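You operate a simulated robot arm through the tools that you are given. There is no shell and no other tool. Be economical: measure what you need, move in short steps, check, and stop when the job is done.

Carry out the task below with a simulated robot arm. There is one attempt and no reset: what you move stays moved.

TASK
Put the plastic plug from the top of the beige drawer chest and the black magnifier in the blue tray.

It is judged by the outcome, as a careful person would: the job done as asked, and still so three seconds after it is handed in. It fails if anything else is knocked over, pushed out of place, dropped, spilled or broken.

THE ROBOT
A 7-joint arm with a two-finger parallel gripper, fixed in place. Base frame: the origin is at the foot of the arm, x ahead of it, y to its left, z up; the work surface is at about z = 0. Lengths are in mm, angles in degrees, forces in N, time in s.
With the tool pointing down near the work surface it reaches from about 240 to 620 mm from the base axis. Its first joint turns from -66.0 to 66.0 degrees. Payload 2.6 kg.
Tool frame: the origin (TCP) lies between the finger pads and is the grasp point; the fingertips stand 30 mm ahead of it; z points along the fingers, y is the line along which they close. The gripper opens to 94 mm. The fingers are 28 mm wide and 10 mm thick; the gripper's body (50 by 96 mm) begins 55 mm behind the TCP.
Orientation is told as [roll, pitch, yaw] about the base's x, y, z axes, in that order, counted from this pose: with the fingers straight down and closing along the base's y, the tool's x points along the base's -x, its y along +y and its z along -z.

THE INTERFACE
- The arm moves only by the tool jog_arm. Its argument "steps" is a list of rows, each a list of 7 numbers: the turn, a rotation vector about the tool's x, y, z in units of 4 degrees (1.0 is 4 degrees), then the shift along the tool's x, y, z in units of 50 mm (1.0 is 50 mm), then the opening in per cent of the stroke, from 0 (shut) to 100 (fully open). In form: [[ax, ay, az, tx, ty, tz, hand], ...]. A call has 1 to 8 rows; each row shifts and turns the commanded pose from where the row before left it, along the tool's axes as they then stand. A call with a number of a shift or a turn outside -1 to 1 is refused whole. A row lasts 0.2 s, in which the tool goes at most 50 mm and 8.6 degrees; a call with a longer step from one row to the next is refused whole, and so is a gripper value outside its range. A pose out of reach is approached as far as the arm can. The call stops where the force on the tool passes 40 N (or 10 N more than at its start, if that is more) or the arm is blocked; 0.2 s more then pass. The fingers move at their own pace (about 72 mm/s each) and stop on an object; they squeeze with about 29 N. The grip force told is the motor's: it shows also when the fingers shut on nothing. Time passes only in rows, and 0.2 s behind the last, so rows that do not move let the fingers close. It gives the time, the measured TCP pose, the force on the tool (base axes), the opening and the grip force at its end, in the units of the frame above (readings bear some noise).
- Cameras (640 x 400 px; columns grow to the right, rows downward): "scene" is fixed at [52.4, 424, 563.9]; the picture's right is [-0.71, -0.70, 0.00], its down [-0.37, 0.37, -0.85] and it looks along [0.60, -0.61, -0.52] (base axes); focal length 331 px, centre (320, 200). "wrist" rides on the gripper at [-37, 0, -58] in the tool frame; the picture's right is [0.00, -1.00, 0.00], its down [0.97, 0.00, -0.24] and it looks along [0.24, 0.00, 0.97] (tool axes); focal length 218 px, centre (320, 200).
- get_image(camera): a new picture of that camera. No time passes.
- probe_pixels(camera, pixels): for up to 12 pixels [column, row] of the newest picture of that camera ("zoom" is the newest enlarged one), the place [x, y, z] in the base frame of the surface seen there, good to about 2 mm, but the place of the scene camera against the robot may be out by one fixed shift of up to 25 mm in any direction. No time passes.
- close_up(camera, box): a new picture of the part [left, top, right, bottom] of that camera's present view, enlarged. No time passes.
- job_done(): hands the job in; it is judged then, once.

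Work in short steps. Measure before you move; look again where a grasp or a placing could have gone wrong, and mend it. You have 60 turns and 22 pictures in all, the two below and enlarged ones among them. Open the gripper and draw the arm clear of the work before you hand the job in, unless the task says otherwise; then end with one line.

The tools are called after "Request:" as name(argument=value, ...) on one line, values as JSON. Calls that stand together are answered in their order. jog_arm: Moves the arm, as the interface text tells. Its arguments: {"type":"object","properties":{"steps":{"type":"array"}},"required":["steps"]} The other tools are called the same way: get_image (camera) takes a picture; probe_pixels (camera, pixels) gives the place of the surface under pixels of a picture; close_up (camera, box) takes an enlarged picture of a part of a camera's view; job_done () hands the job in.

At the start:

```text
time: 0.0
position: [321.6, -64.6, 321.4]
tcp_rot: [0.0, 0.0, 0.0]
contact_force: [-0.4, -0.3, 0.2]
width: 93.7
finger_force: 0.1
```

scene: 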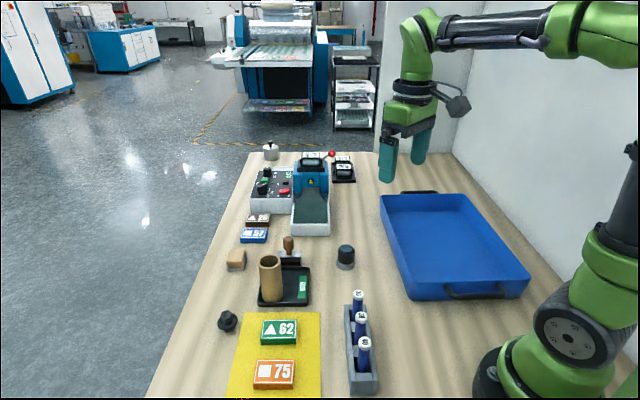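
wrist: 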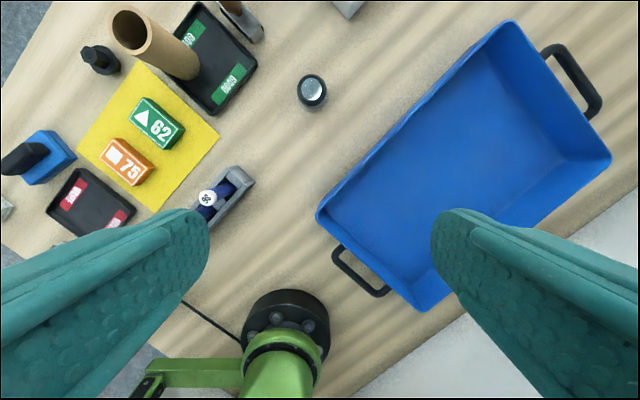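

I'll look closer at the work area to identify the chest, the plug and the magnifier.

Request:
close_up(camera="scene", box=[230, 130, 370, 218])

Request:
close_up(camera="scene", box=[200, 220, 400, 345])

```text
4.55 times, centred on (300, 174) of scene
```

zoom: 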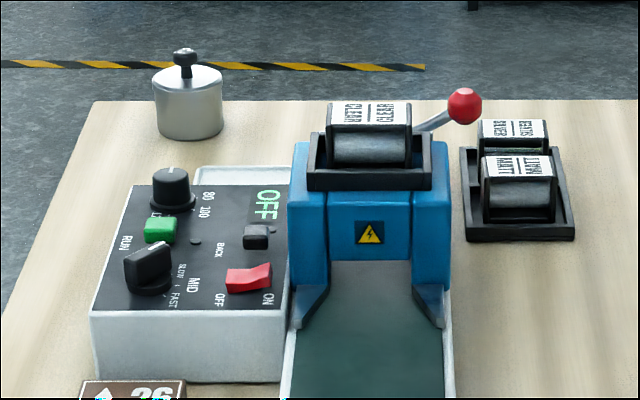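

```text
3.20 times, centred on (300, 282) of scene
```

zoom: 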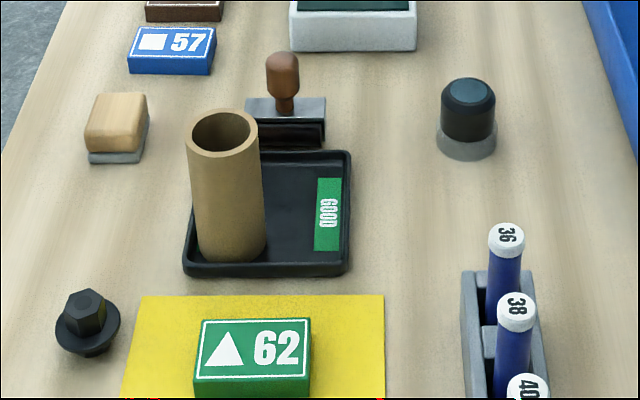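

The magnifier is the black loupe at scene (345,257). The chest isn't in view, so I'll move to +y at this height and look with the wrist camera.

Request:
jog_arm(steps=[[0, 0, 0, 0, 1, 0, 100], [0, 0, 0, 0, 1, 0, 100], [0, 0, 0, 0, 1, 0, 100], [0, 0, 0, 0, 1, 0, 100], [0, 0, 0, 0, 1, 0, 100]])

Request:
get_image(camera="wrist")

```text
time: 1.2
position: [321.5, 182.0, 319.9]
tcp_rot: [0.0, 0.1, -0.1]
contact_force: [0.6, -0.1, -0.5]
width: 94.0
finger_force: 0.0
```

```text
17 pictures are left
```

wrist: 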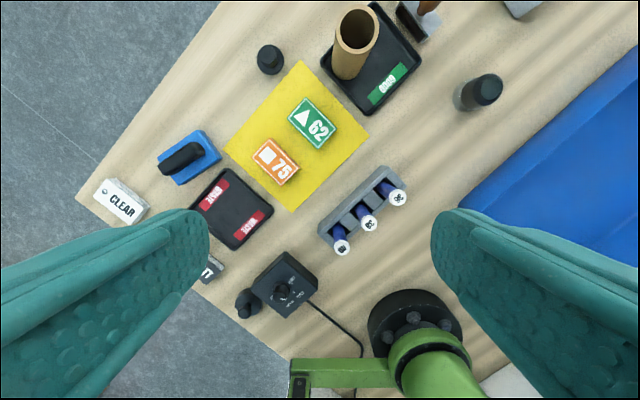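

No chest here either; I'll check the scene view now that the gripper has left its far part.

Request:
get_image(camera="scene")

```text
16 pictures are left
```

scene: 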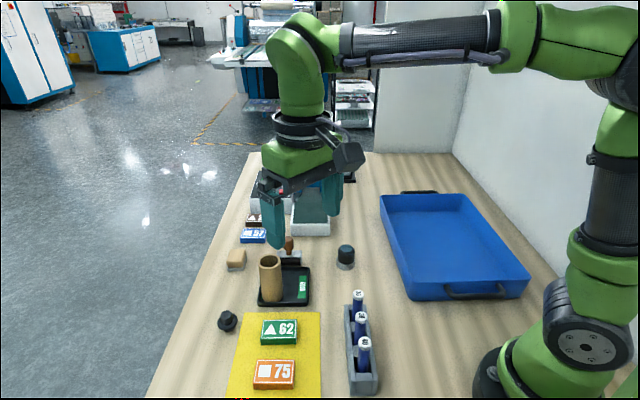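

The far end has no chest, so I'll look further along the near end with the fingers shut, since the left finger hides part of it.

Request:
jog_arm(steps=[[0, 0, 0, 0, 1, 0, 30], [0, 0, 0, 0.6, 1, 0, 0], [0, 0, 0, 0.6, 0, -1, 0], [0, 0, 0, 0, 0, 0, 0]])

Request:
get_image(camera="wrist")

```text
refused: row 2 steps farther than a row can; nothing moved
```

```text
15 pictures are left
```

wrist: 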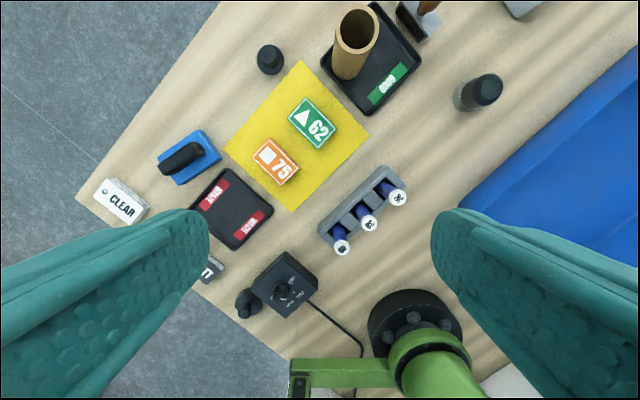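

The call was refused (a combined step was too long). I'll probe a few places to map the layout.

Request:
probe_pixels(camera="wrist", pixels=[[485, 90], [270, 55], [120, 200], [212, 268], [78, 198], [290, 358], [285, 285], [245, 300], [222, 2], [610, 110], [490, 385], [150, 340]])

Request:
probe_pixels(camera="scene", pixels=[[345, 250], [227, 318], [455, 245], [385, 200], [460, 198], [525, 275], [412, 295], [255, 153], [452, 155], [520, 150], [600, 330], [380, 100]])

```text
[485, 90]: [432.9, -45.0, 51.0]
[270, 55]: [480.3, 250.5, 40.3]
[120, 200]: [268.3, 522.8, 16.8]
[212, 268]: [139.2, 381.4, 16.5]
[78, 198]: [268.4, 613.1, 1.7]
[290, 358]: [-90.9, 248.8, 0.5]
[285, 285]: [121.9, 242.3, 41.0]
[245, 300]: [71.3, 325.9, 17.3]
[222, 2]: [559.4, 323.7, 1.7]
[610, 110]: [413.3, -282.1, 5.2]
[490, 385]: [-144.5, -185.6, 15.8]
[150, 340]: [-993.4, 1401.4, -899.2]
```

```text
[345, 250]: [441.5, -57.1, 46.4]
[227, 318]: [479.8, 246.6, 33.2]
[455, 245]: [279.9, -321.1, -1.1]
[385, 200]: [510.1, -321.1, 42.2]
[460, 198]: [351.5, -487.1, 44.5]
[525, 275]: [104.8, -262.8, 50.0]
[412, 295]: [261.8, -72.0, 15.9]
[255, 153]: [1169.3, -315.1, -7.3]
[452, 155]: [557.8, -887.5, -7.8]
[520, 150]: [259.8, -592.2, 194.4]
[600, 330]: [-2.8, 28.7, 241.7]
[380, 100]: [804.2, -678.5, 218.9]
```

The spots not yet seen are under the two fingers: near (200,450) and on the base's -y side. I'll shut the fingers and shift +y to see.

Request:
jog_arm(steps=[[0, 0, 0, 0, 1, 0, 30], [0, 0, 0, 0.5, 0.8, 0, 0], [0, 0, 0, 0, 0, 0, 0]])

Request:
get_image(camera="wrist")

```text
time: 2.0
position: [295.9, 274.0, 319.2]
tcp_rot: [0.0, 0.1, 0.1]
contact_force: [0.7, 1.0, 0.7]
width: 0.3
finger_force: 15.1
```

```text
14 pictures are left
```

wrist: 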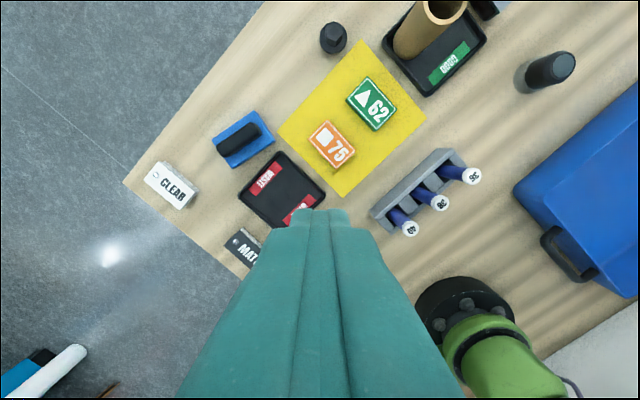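

Nothing there either, so I'll move back to the -y side to see the area beside the base.

Request:
jog_arm(steps=[[0, 0, 0, 0, -1, 0, 0], [0, 0, 0, 0, -1, 0, 0], [0, 0, 0, 0, -1, 0, 0], [0, 0, 0, 0, -1, 0, 0], [0, 0, 0, 0, -1, 0, 0], [0, 0, 0, 0, -1, 0, 0], [0, 0, 0, 0, -1, 0, 0], [0, 0, 0, 0, -1, 0, 50]])

Request:
get_image(camera="wrist")

```text
time: 3.8
position: [296.8, -126.6, 322.2]
tcp_rot: [-0.1, 0.0, 0.0]
contact_force: [-0.4, 0.0, -1.0]
width: 47.3
finger_force: 0.2
```

```text
13 pictures are left
```

wrist: 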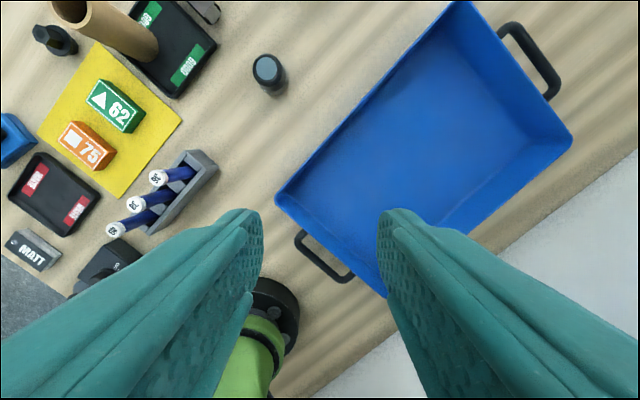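

Still no chest. In the earlier picture something blue, white and brown stood at the lower left beyond the near end, at (40,370) and (105,390). I'll go back there, turn the tool and look that way.

Request:
jog_arm(steps=[[0, 0, 0, 0, 1, 0, 0], [0, 0, 0, 0, 1, 0, 0], [0, 0, 0, 0, 1, 0, 0], [0, 0, 0, 0, 1, 0, 0], [0, 0, 0, 0, 1, 0, 0], [0, 0, 0, 0, 1, 0, 0], [0, 0, 0, 0, 1, 0, 0], [0, 0, 0, 0, 1, 0, 0]])

Request:
jog_arm(steps=[[0, 0, 1, 0, 0, 0, 0], [0, 0, 1, 0, 0, 0, 0], [0, 0, 1, 0, 0, 0, 0], [0, 0, 1, 0, 0, 0, 0], [0, 0, 1, 0, 0, 0, 0], [0, 0, 1, 0, 0, 0, 0], [0, 0, 1, 0, 0, 0, 0], [0, 0, 1, 0, 0, 0, 0]])

Request:
jog_arm(steps=[[0, 1, 0, 0, 0, 0, 0], [0, 1, 0, 0, 0, 0, 0], [0, 1, 0, 0, 0, 0, 0], [0, 1, 0, 0, 0, 0, 0], [0, 1, 0, 0, 0, 0, 0]])

Request:
get_image(camera="wrist")

```text
time: 5.6
position: [297.9, 273.6, 322.9]
tcp_rot: [0.0, -0.1, -0.2]
contact_force: [-0.2, 0.4, -0.9]
width: 0.0
finger_force: 29.6
```

```text
time: 7.4
position: [298.3, 275.4, 320.2]
tcp_rot: [0.1, -0.1, -32.1]
contact_force: [-0.6, -0.1, 0.3]
width: 0.0
finger_force: 28.8
```

```text
time: 8.6
position: [297.0, 273.9, 320.3]
tcp_rot: [0.1, 20.1, -32.0]
contact_force: [-1.0, 0.8, -0.1]
width: 0.0
finger_force: 28.8
```

```text
12 pictures are left
```

wrist: 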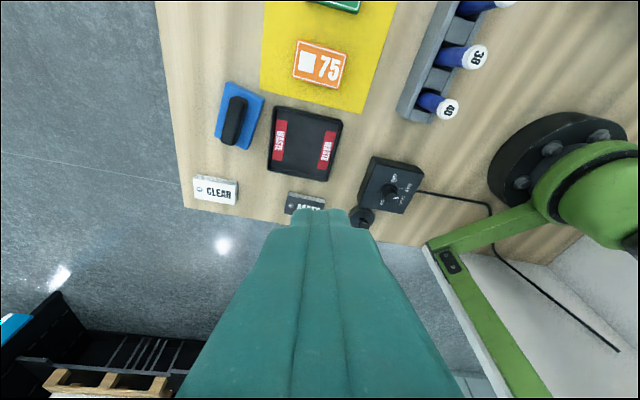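

No chest on this side either, just a cart on the floor. I'll look closer at the small black item by the dark box, and later at the hex-headed item.

Request:
close_up(camera="wrist", box=[270, 140, 450, 252])

Request:
close_up(camera="scene", box=[200, 300, 260, 338])

```text
3.56 times, centred on (360, 196) of wrist
```

zoom: 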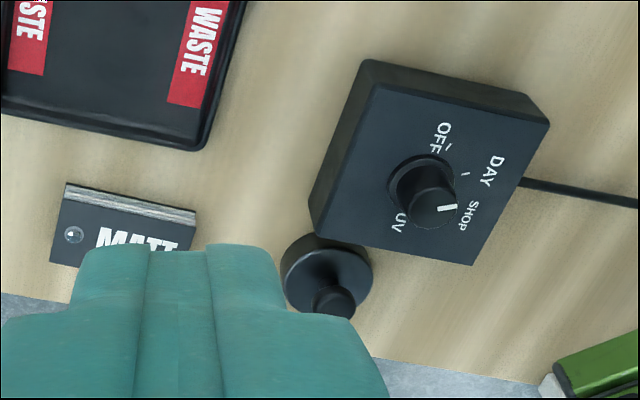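

```text
10.53 times, centred on (230, 319) of scene
```

zoom: 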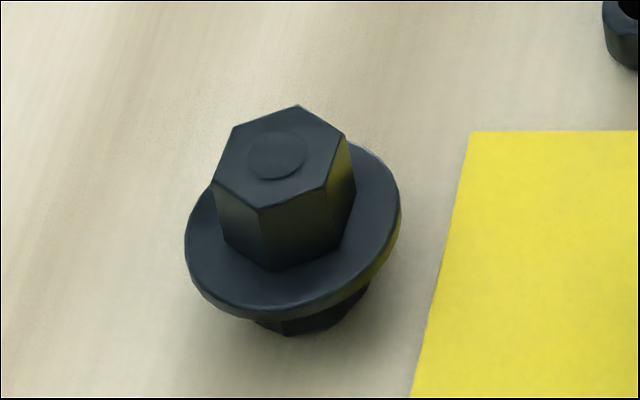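

The hex-headed flanged item on the table is clearly a plastic plug, and the only one in view. I'll measure it and the magnifier.

Request:
probe_pixels(camera="zoom", pixels=[[275, 155], [192, 240], [394, 195], [280, 300], [233, 130], [335, 140], [325, 185], [260, 208], [290, 330], [500, 80], [215, 185], [297, 108]])

Request:
probe_pixels(camera="scene", pixels=[[227, 315], [346, 247], [338, 250], [354, 250], [346, 257], [346, 266], [336, 263], [355, 263], [346, 275], [270, 258], [360, 296], [358, 310]])

```text
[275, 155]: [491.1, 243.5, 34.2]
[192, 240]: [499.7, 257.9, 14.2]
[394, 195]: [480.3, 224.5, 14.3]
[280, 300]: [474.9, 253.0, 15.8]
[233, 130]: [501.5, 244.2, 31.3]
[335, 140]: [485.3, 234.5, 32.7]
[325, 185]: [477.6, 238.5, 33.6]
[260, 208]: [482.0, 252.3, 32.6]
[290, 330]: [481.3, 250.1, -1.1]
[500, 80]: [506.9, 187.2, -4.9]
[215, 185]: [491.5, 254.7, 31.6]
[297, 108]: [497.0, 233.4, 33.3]
```

```text
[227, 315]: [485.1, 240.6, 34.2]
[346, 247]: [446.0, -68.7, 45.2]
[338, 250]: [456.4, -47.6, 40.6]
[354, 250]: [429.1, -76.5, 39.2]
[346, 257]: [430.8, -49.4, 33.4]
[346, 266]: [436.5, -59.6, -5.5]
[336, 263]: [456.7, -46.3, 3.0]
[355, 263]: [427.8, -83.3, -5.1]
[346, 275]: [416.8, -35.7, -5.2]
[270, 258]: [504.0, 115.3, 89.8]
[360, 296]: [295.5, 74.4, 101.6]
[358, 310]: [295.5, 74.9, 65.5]
```

Plug's top is near (488,246) and z≈39 in the robot frame. I'll level the tool and go above it for a wrist view, with the gripper 65 % open.

Request:
jog_arm(steps=[[0, -1, 0, 0, 0, 0, 0], [0, -1, 0, 0, 0, 0, 0], [0, -1, 0, 0, 0, 0, 0], [0, -1, 0, 0, 0, 0, 0], [0, -1, 0, 0, 0, 0, 0]])

Request:
jog_arm(steps=[[0, 0, -1, 0, 0, 0, 0], [0, 0, -1, 0, 0, 0, 0], [0, 0, -1, 0, 0, 0, 0], [0, 0, -1, 0, 0, 0, 0], [0, 0, -1, 0, 0, 0, 0], [0, 0, -1, 0, 0, 0, 0], [0, 0, -1, 0, 0, 0, 0], [0, 0, -1, 0, 0, 0, 0]])

Request:
jog_arm(steps=[[0, 0, 0, -0.95, -0.14, 0, 65], [0, 0, 0, -0.95, -0.14, 0, 65], [0, 0, 0, -0.95, -0.14, 0, 65], [0, 0, 0, -0.95, -0.14, 0, 65], [0, 0, 0, 0, 0, 0.9, 65], [0, 0, 0, 0, 0, 0.9, 65], [0, 0, 0, 0, 0, 0.9, 65]])

Request:
get_image(camera="wrist")

```text
time: 9.8
position: [297.7, 276.1, 320.6]
tcp_rot: [0.0, -0.2, -32.1]
contact_force: [0.6, 0.0, 0.3]
width: 0.0
finger_force: 29.0
```

```text
time: 11.6
position: [297.5, 275.0, 321.2]
tcp_rot: [-0.1, -0.1, 0.1]
contact_force: [0.6, 0.2, -0.5]
width: 0.2
finger_force: 29.5
```

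```text
time: 13.2
position: [479.9, 253.9, 180.5]
tcp_rot: [0.0, 0.0, -0.2]
contact_force: [0.3, -0.2, -0.4]
width: 61.2
finger_force: 0.2
out of reach, approached as far as the arm can: row 4
```

```text
9 pictures are left
```

wrist: 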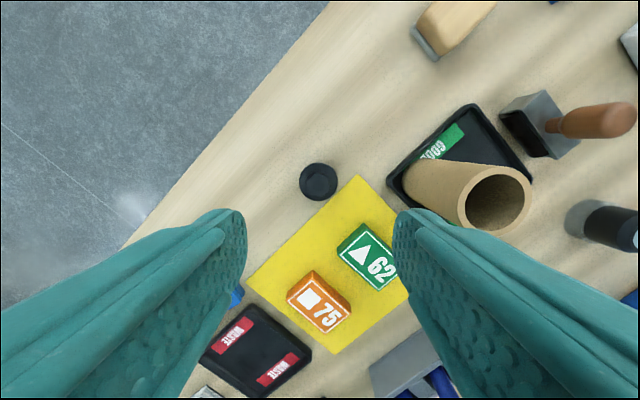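

The plug is at wrist (318,182); I'll measure it.

Request:
probe_pixels(camera="wrist", pixels=[[318, 184], [318, 178], [310, 180], [327, 182], [301, 180], [336, 180], [318, 164], [318, 199], [340, 215], [364, 240], [420, 160], [500, 200]])

Request:
close_up(camera="wrist", box=[270, 150, 366, 210])

```text
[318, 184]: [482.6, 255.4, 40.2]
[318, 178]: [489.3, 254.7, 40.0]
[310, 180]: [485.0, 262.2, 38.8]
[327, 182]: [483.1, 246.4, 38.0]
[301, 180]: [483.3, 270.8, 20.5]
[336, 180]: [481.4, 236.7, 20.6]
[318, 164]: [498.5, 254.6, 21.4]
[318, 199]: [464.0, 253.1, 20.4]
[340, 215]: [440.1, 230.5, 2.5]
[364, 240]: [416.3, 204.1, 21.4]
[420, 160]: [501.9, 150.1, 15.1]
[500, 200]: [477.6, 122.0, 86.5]
```

```text
6.67 times, centred on (318, 180) of wrist
```

zoom: 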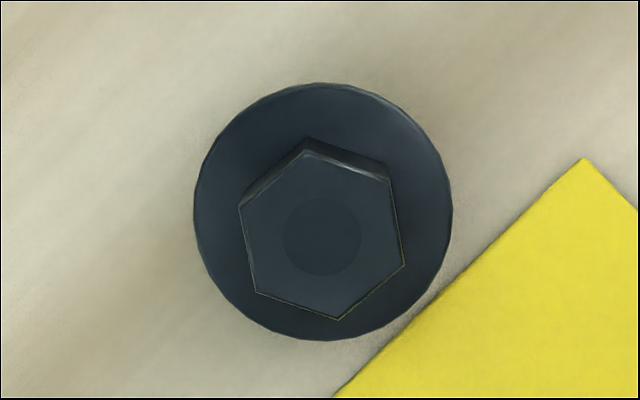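

Plug centre is about (481,254), flange top z≈20.5 and hex top z≈39.5, with hex flats turned about 13°. I'll turn the tool to match and descend partway.

Request:
jog_arm(steps=[[0, 0, -1, 0, 0, 0, 65], [0, 0, -1, 0, 0, 0, 65], [0, 0, -1, 0, 0, 0, 65], [0, 0, -0.25, 0, 0, 0.6, 65], [0, 0, 0, 0, 0, 0.8, 65]])

```text
time: 14.4
position: [483.7, 252.5, 114.8]
tcp_rot: [0.0, 0.0, 13.0]
contact_force: [-0.9, 0.7, 0.3]
width: 61.0
finger_force: 0.0
```

Centre fine-tuned and down to TCP z≈54 (tips just above the flange), then close.

Request:
jog_arm(steps=[[0, 0, 0, 0.045, 0.04, 0.6, 65], [0, 0, 0, 0, 0, 0.4, 65], [0, 0, 0, 0, 0, 0.22, 65], [0, 0, 0, 0, 0, 0, 15], [0, 0, 0, 0, 0, 0, 5], [0, 0, 0, 0, 0, 0, 5]])

```text
time: 15.8
position: [481.2, 254.8, 52.0]
tcp_rot: [-0.1, 0.0, 13.0]
contact_force: [0.0, 0.7, 0.1]
width: 20.1
finger_force: 29.0
```

Width is 20 mm with grip force, so the plug is held. I'll lift and confirm it's still gripped.

Request:
jog_arm(steps=[[0, 0, 0, 0, 0, -0.4, 5], [0, 0, 0, 0, 0, -0.8, 5], [0, 0, 0, 0, 0, -0.9, 5], [0, 0, 0, 0, 0, -0.9, 5]])

Request:
jog_arm(steps=[[0, 0, 0, 0.532, -0.739, 0, 5], [0, 0, 0, 0.532, -0.739, 0, 5], [0, 0, 0, 0.532, -0.739, 0, 5], [0, 0, 0, 0.532, -0.739, 0, 5], [0, 0, 0, 0.532, -0.739, 0, 5], [0, 0, 0, 0.532, -0.739, 0, 5]])

Request:
jog_arm(steps=[[0, 0, 0, 0.532, -0.739, 0, 5], [0, 0, 0, 0.532, -0.739, 0, 5], [0, 0, 0, 0.532, -0.739, 0, 5], [0, 0, 0, 0.532, -0.739, 0, 5], [0, 0, 0, 0.532, -0.739, 0, 5], [0, 0, 0, 0.532, -0.739, 0, 5]])

Request:
get_image(camera="wrist")

```text
time: 16.8
position: [480.1, 249.6, 204.6]
tcp_rot: [0.0, 0.0, 12.9]
contact_force: [0.0, 0.3, 0.1]
width: 4.6
finger_force: 0.0
```

```text
time: 18.2
position: [377.5, -0.2, 203.8]
tcp_rot: [0.1, 0.1, 13.1]
contact_force: [0.2, -0.2, 0.2]
width: 4.5
finger_force: 0.1
```

```text
time: 19.6
position: [272.8, -248.8, 202.4]
tcp_rot: [0.1, 0.1, 13.2]
contact_force: [0.4, 1.1, 1.0]
width: 4.8
finger_force: 0.1
```

```text
7 pictures are left
```

wrist: 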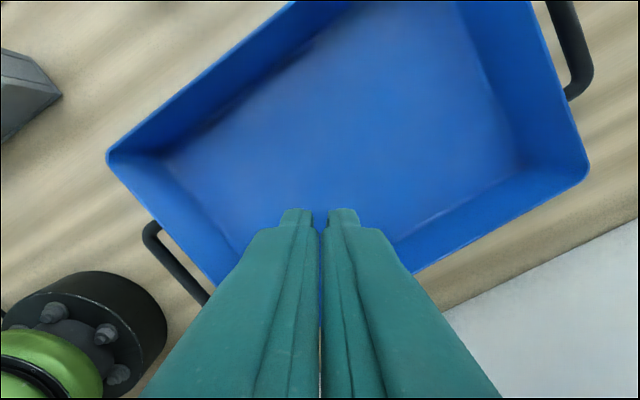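

The fingers closed to 4.8 mm: the plug slipped out during the lift. I'll measure the tray while here and go back to look at the plug.

Request:
probe_pixels(camera="wrist", pixels=[[320, 130], [250, 170], [420, 130], [470, 190], [112, 155], [585, 172], [220, 275], [190, 160]])

Request:
close_up(camera="scene", box=[160, 220, 360, 345])

```text
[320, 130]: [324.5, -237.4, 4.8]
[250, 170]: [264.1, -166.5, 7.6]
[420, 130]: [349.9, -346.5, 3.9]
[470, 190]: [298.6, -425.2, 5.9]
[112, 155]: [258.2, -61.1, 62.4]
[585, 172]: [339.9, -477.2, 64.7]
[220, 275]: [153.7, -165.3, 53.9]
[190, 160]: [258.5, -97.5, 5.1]
```

```text
3.20 times, centred on (260, 282) of scene
```

zoom: 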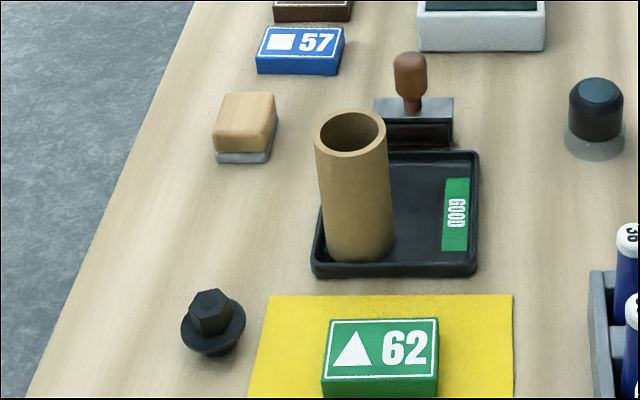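

The plug still stands upright near its place. I'll return above it with the gripper open and re-measure; this time I'll grip deeper, around the flange.

Request:
jog_arm(steps=[[0, 0, 0, -0.532, 0.739, 0, 5], [0, 0, 0, -0.532, 0.739, 0, 5], [0, 0, 0, -0.532, 0.739, 0, 5], [0, 0, 0, -0.532, 0.739, 0, 5], [0, 0, 0, -0.532, 0.739, 0, 5], [0, 0, 0, -0.532, 0.739, 0, 5]])

Request:
jog_arm(steps=[[0, 0, 0, -0.532, 0.739, 0, 5], [0, 0, 0, -0.532, 0.739, 0, 5], [0, 0, 0, -0.532, 0.739, 0, 5], [0, 0, 0, -0.532, 0.739, 0, 5], [0, 0, 0, -0.532, 0.739, 0, 70], [0, 0, 0, -0.532, 0.739, 0, 70], [0, 0, 0, 0, 0, 0.8, 70]])

Request:
get_image(camera="wrist")

```text
time: 21.0
position: [376.2, 1.2, 202.8]
tcp_rot: [0.0, 0.0, 13.0]
contact_force: [0.1, 0.8, 0.0]
width: 4.5
finger_force: 0.1
```

```text
time: 22.6
position: [482.9, 255.7, 162.3]
tcp_rot: [0.0, -0.1, 13.0]
contact_force: [-0.2, 0.1, -0.4]
width: 66.0
finger_force: 0.1
```

```text
5 pictures are left
```

wrist: 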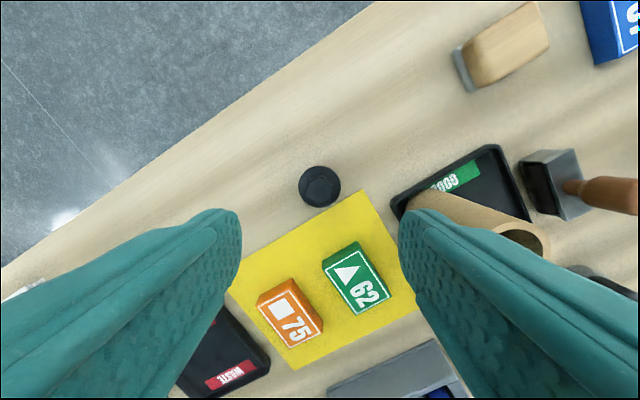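

Request:
probe_pixels(camera="wrist", pixels=[[319, 188], [301, 186], [338, 186], [319, 169], [319, 204], [311, 188], [328, 188]])

```text
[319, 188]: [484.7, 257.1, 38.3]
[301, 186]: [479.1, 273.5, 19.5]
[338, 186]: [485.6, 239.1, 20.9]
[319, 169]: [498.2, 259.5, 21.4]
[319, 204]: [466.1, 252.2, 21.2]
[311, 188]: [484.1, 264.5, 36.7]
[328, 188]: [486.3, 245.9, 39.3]
```

Centre (482,256) matches the TCP. I descend to TCP z≈36 so the pads span the flange (clear of the yellow mat), and close fully.

Request:
jog_arm(steps=[[0, 0, 0, 0, 0, 0.8, 70], [0, 0, 0, 0, 0, 0.8, 70], [0, 0, 0, 0, 0, 0.6, 70], [0, 0, 0, 0, 0, 0.33, 70], [0, 0, 0, 0, 0, 0, 30], [0, 0, 0, 0, 0, 0, 0], [0, 0, 0, 0, 0, 0, 0], [0, 0, 0, 0, 0, 0, 0]])

Request:
jog_arm(steps=[[0, 0, 0, 0, 0, -0.1, 0], [0, 0, 0, 0, 0, -0.2, 0], [0, 0, 0, 0, 0, -0.3, 0]])

```text
time: 24.4
position: [481.2, 254.8, 36.9]
tcp_rot: [0.1, 0.0, 13.0]
contact_force: [0.5, 0.0, -0.7]
width: 37.7
finger_force: 28.6
```

```text
time: 25.2
position: [482.7, 254.8, 67.1]
tcp_rot: [0.0, 0.1, 13.0]
contact_force: [0.1, 0.4, -0.7]
width: 37.7
finger_force: 29.7
```

Held at 37.7 mm through the first lift. I'll raise it further gently and check.

Request:
jog_arm(steps=[[0, 0, 0, 0, 0, -0.4, 0], [0, 0, 0, 0, 0, -0.5, 0], [0, 0, 0, 0, 0, -0.6, 0], [0, 0, 0, 0, 0, -0.6, 0], [0, 0, 0, 0, 0, -0.4, 0], [0, 0, 0, 0, 0, -0.1, 0]])

```text
time: 26.6
position: [480.8, 252.5, 193.3]
tcp_rot: [-0.1, 0.0, 13.0]
contact_force: [1.1, -1.1, -0.1]
width: 37.6
finger_force: 29.1
```

Still held. I carry it to the tray at (275,-230) in gentle steps.

Request:
jog_arm(steps=[[0, 0, 0, 0.387, -0.53, 0, 0], [0, 0, 0, 0.387, -0.53, 0, 0], [0, 0, 0, 0.387, -0.53, 0, 0], [0, 0, 0, 0.387, -0.53, 0, 0], [0, 0, 0, 0.387, -0.53, 0, 0], [0, 0, 0, 0.387, -0.53, 0, 0], [0, 0, 0, 0.387, -0.53, 0, 0], [0, 0, 0, 0.387, -0.53, 0, 0]])

Request:
jog_arm(steps=[[0, 0, 0, 0.387, -0.53, 0, 0], [0, 0, 0, 0.387, -0.53, 0, 0], [0, 0, 0, 0.387, -0.53, 0, 0], [0, 0, 0, 0.387, -0.53, 0, 0], [0, 0, 0, 0.387, -0.53, 0, 0], [0, 0, 0, 0.387, -0.53, 0, 0], [0, 0, 0, 0.387, -0.53, 0, 0], [0, 0, 0, 0.387, -0.53, 0, 0]])

```text
time: 28.4
position: [375.5, 12.9, 195.1]
tcp_rot: [0.0, 0.0, 13.1]
contact_force: [-0.1, -1.1, -0.4]
width: 37.7
finger_force: 29.4
```

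```text
time: 30.2
position: [273.0, -227.5, 197.6]
tcp_rot: [-0.1, -0.1, 13.1]
contact_force: [-0.1, -0.2, -1.2]
width: 37.7
finger_force: 28.9
```

Held above the tray. I lower to TCP z≈43 (tray floor ≈5) and release.

Request:
jog_arm(steps=[[0, 0, 0, 0, 0, 0.8, 0], [0, 0, 0, 0, 0, 0.8, 0], [0, 0, 0, 0, 0, 0.8, 0], [0, 0, 0, 0, 0, 0.45, 0], [0, 0, 0, 0, 0, 0.23, 0], [0, 0, 0, 0, 0, 0, 0]])

Request:
jog_arm(steps=[[0, 0, 0, 0, 0, 0, 50], [0, 0, 0, 0, 0, 0, 60], [0, 0, 0, 0, 0, 0, 60], [0, 0, 0, 0, 0, -0.5, 60], [0, 0, 0, 0, 0, -0.9, 60], [0, 0, 0, 0, 0, -0.9, 60], [0, 0, 0, 0, 0, -0.9, 60]])

```text
time: 31.6
position: [274.5, -229.4, 43.7]
tcp_rot: [0.0, 0.0, 13.0]
contact_force: [-0.1, -0.1, -0.2]
width: 37.7
finger_force: 28.9
```

```text
time: 33.2
position: [276.0, -228.9, 203.3]
tcp_rot: [0.1, 0.0, 12.8]
contact_force: [-0.4, 0.0, -0.2]
width: 56.2
finger_force: 0.1
```

Released. Now I go above the magnifier near (432,-48) and look.

Request:
jog_arm(steps=[[0, 0, 0, -0.771, 0.565, 0, 70], [0, 0, 0, -0.771, 0.565, 0, 70], [0, 0, 0, -0.771, 0.565, 0, 70], [0, 0, 0, -0.771, 0.565, 0, 70], [0, 0, 0, -0.771, 0.565, 0, 70], [0, 0, 0, 0, 0, 0, 70]])

Request:
get_image(camera="wrist")

```text
time: 34.6
position: [430.3, -45.7, 202.1]
tcp_rot: [0.0, -0.1, 12.9]
contact_force: [0.2, 0.3, 0.2]
width: 65.8
finger_force: 0.1
```

```text
4 pictures are left
```

wrist: 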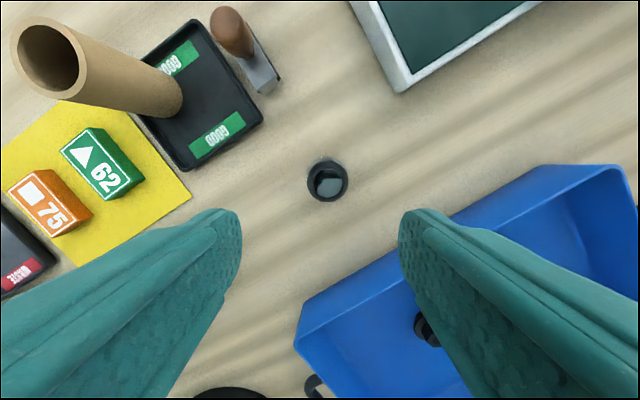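

The plug shows in the tray at (427,328); the magnifier is at (327,180). Measuring it.

Request:
probe_pixels(camera="wrist", pixels=[[328, 185], [309, 182], [346, 182], [327, 163], [327, 199], [333, 160], [316, 165], [297, 325], [400, 262], [465, 225]])

```text
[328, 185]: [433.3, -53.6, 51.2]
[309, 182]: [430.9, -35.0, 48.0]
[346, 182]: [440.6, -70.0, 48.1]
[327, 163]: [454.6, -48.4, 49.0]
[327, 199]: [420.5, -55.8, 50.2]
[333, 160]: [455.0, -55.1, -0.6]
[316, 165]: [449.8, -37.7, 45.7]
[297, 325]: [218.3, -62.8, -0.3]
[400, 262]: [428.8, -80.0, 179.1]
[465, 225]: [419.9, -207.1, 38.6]
```

Magnifier centre ≈ (436.5,-52.5), diameter ≈36, top z≈51. I align, descend to TCP z≈47 and close on the black barrel.

Request:
jog_arm(steps=[[0, 0, 0, -0.09, -0.16, 0.3, 70], [0, 0, 0, 0, 0, 0.8, 70], [0, 0, 0, 0, 0, 0.6, 70]])

```text
time: 35.4
position: [438.1, -59.6, 114.7]
tcp_rot: [0.1, 0.0, 13.0]
contact_force: [-0.3, -0.2, -1.0]
width: 65.8
finger_force: 0.1
```

TCP is about 6 mm off in y; I correct and finish the descent.

Request:
jog_arm(steps=[[0, 0, 0, 0, 0.12, 0.3, 70], [0, 0, 0, 0, 0, 0.5, 70], [0, 0, 0, 0, 0, 0.4, 70], [0, 0, 0, 0, 0, 0.15, 70], [0, 0, 0, 0, 0, 0, 70]])

Request:
jog_arm(steps=[[0, 0, 0, 0, 0, 0, 40], [0, 0, 0, 0, 0, 0, 0], [0, 0, 0, 0, 0, 0, 0], [0, 0, 0, 0, 0, 0, 0], [0, 0, 0, 0, 0, -0.1, 0], [0, 0, 0, 0, 0, -0.2, 0], [0, 0, 0, 0, 0, -0.3, 0]])

```text
time: 36.6
position: [435.7, -51.4, 50.9]
tcp_rot: [0.0, 0.0, 13.0]
contact_force: [0.8, 0.5, -1.0]
width: 65.9
finger_force: 0.0
```

```text
time: 38.2
position: [435.4, -53.0, 81.4]
tcp_rot: [0.0, -0.1, 12.9]
contact_force: [-0.2, -0.4, -0.5]
width: 40.5
finger_force: 29.5
```

Held at 40.5 mm. I lift further and check.

Request:
jog_arm(steps=[[0, 0, 0, 0, 0, -0.4, 0], [0, 0, 0, 0, 0, -0.5, 0], [0, 0, 0, 0, 0, -0.6, 0], [0, 0, 0, 0, 0, -0.5, 0], [0, 0, 0, 0, 0, -0.2, 0]])

Request:
get_image(camera="wrist")

```text
time: 39.4
position: [436.4, -49.6, 190.2]
tcp_rot: [0.0, 0.1, 13.0]
contact_force: [-0.7, 0.4, -1.1]
width: 40.7
finger_force: 29.0
```

```text
3 pictures are left
```

wrist: 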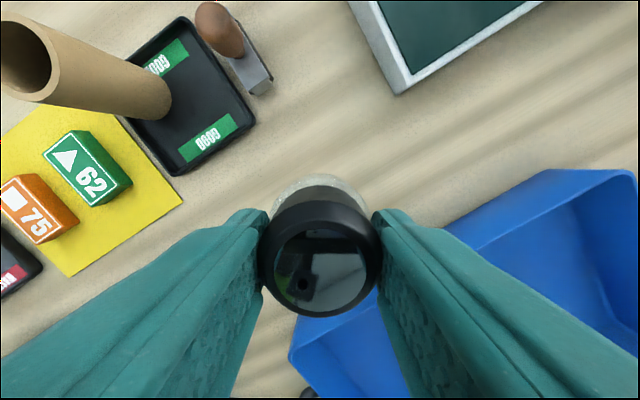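

The magnifier is firmly held. I carry it over the tray to about (330,-310), clear of the plug.

Request:
jog_arm(steps=[[0, 0, 0, 0.404, -0.571, 0, 0], [0, 0, 0, 0.404, -0.571, 0, 0], [0, 0, 0, 0.404, -0.571, 0, 0], [0, 0, 0, 0.404, -0.571, 0, 0], [0, 0, 0, 0.404, -0.571, 0, 0], [0, 0, 0, 0.404, -0.571, 0, 0], [0, 0, 0, 0.404, -0.571, 0, 0], [0, 0, 0, 0.404, -0.571, 0, 0]])

Request:
jog_arm(steps=[[0, 0, 0, 0, 0, 0.7, 0], [0, 0, 0, 0, 0, 0.7, 0], [0, 0, 0, 0, 0, 0.6, 0], [0, 0, 0, 0, 0, 0.4, 0], [0, 0, 0, 0, 0, 0.2, 0], [0, 0, 0, 0, 0, 0, 0]])

```text
time: 41.2
position: [329.3, -305.7, 191.2]
tcp_rot: [-0.1, 0.0, 13.1]
contact_force: [0.0, -0.6, -1.0]
width: 40.5
finger_force: 29.0
```

```text
time: 42.6
position: [329.4, -309.0, 60.0]
tcp_rot: [0.0, 0.1, 13.0]
contact_force: [0.7, 0.3, -0.6]
width: 40.6
finger_force: 28.9
```

Lowering 4 mm more to the floor, then release and rise.

Request:
jog_arm(steps=[[0, 0, 0, 0, 0, 0.08, 0], [0, 0, 0, 0, 0, 0, 0], [0, 0, 0, 0, 0, 0, 55], [0, 0, 0, 0, 0, 0, 70], [0, 0, 0, 0, 0, 0, 70], [0, 0, 0, 0, 0, -0.4, 70], [0, 0, 0, 0, 0, -0.8, 70], [0, 0, 0, 0, 0, -0.9, 70]])

Request:
jog_arm(steps=[[0, 0, 0, 0, 0, -0.9, 70], [0, 0, 0, 0, 0, -0.9, 70], [0, 0, 0, 0, 0.9, 0, 70], [0, 0, 0, 0, 0.9, 0, 70], [0, 0, 0, 0, 0.9, 0, 70], [0, 0, 0, 0, 0.9, 0, 70], [0, 0, 0, 0, 0.9, 0, 70]])

Request:
get_image(camera="scene")

```text
time: 44.4
position: [329.3, -309.9, 163.3]
tcp_rot: [-0.1, 0.0, 13.0]
contact_force: [0.3, 0.2, -0.1]
width: 65.9
finger_force: 0.2
```

```text
time: 46.0
position: [276.5, -91.2, 251.1]
tcp_rot: [0.0, -0.1, 13.0]
contact_force: [0.5, 0.4, 0.2]
width: 65.7
finger_force: 0.0
```

```text
2 pictures are left
```

scene: 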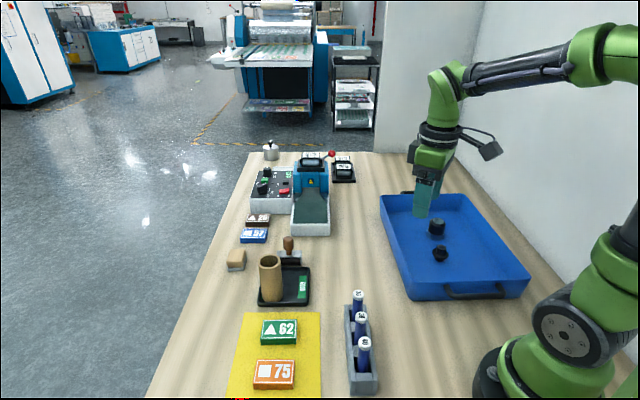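

Both items stand in the tray: the magnifier at (437,228) and the plug at (441,254). Everything else is where it was and the open gripper is clear, so I hand in.

Request:
job_done()

```text
The job is handed in.
```

The plastic plug and the black magnifier are both in the blue tray, but I found no beige drawer chest, so I used the only plastic plug I could see, which stood on the table by the yellow mat. It slipped out of the first grip and stayed upright; nothing else was moved.
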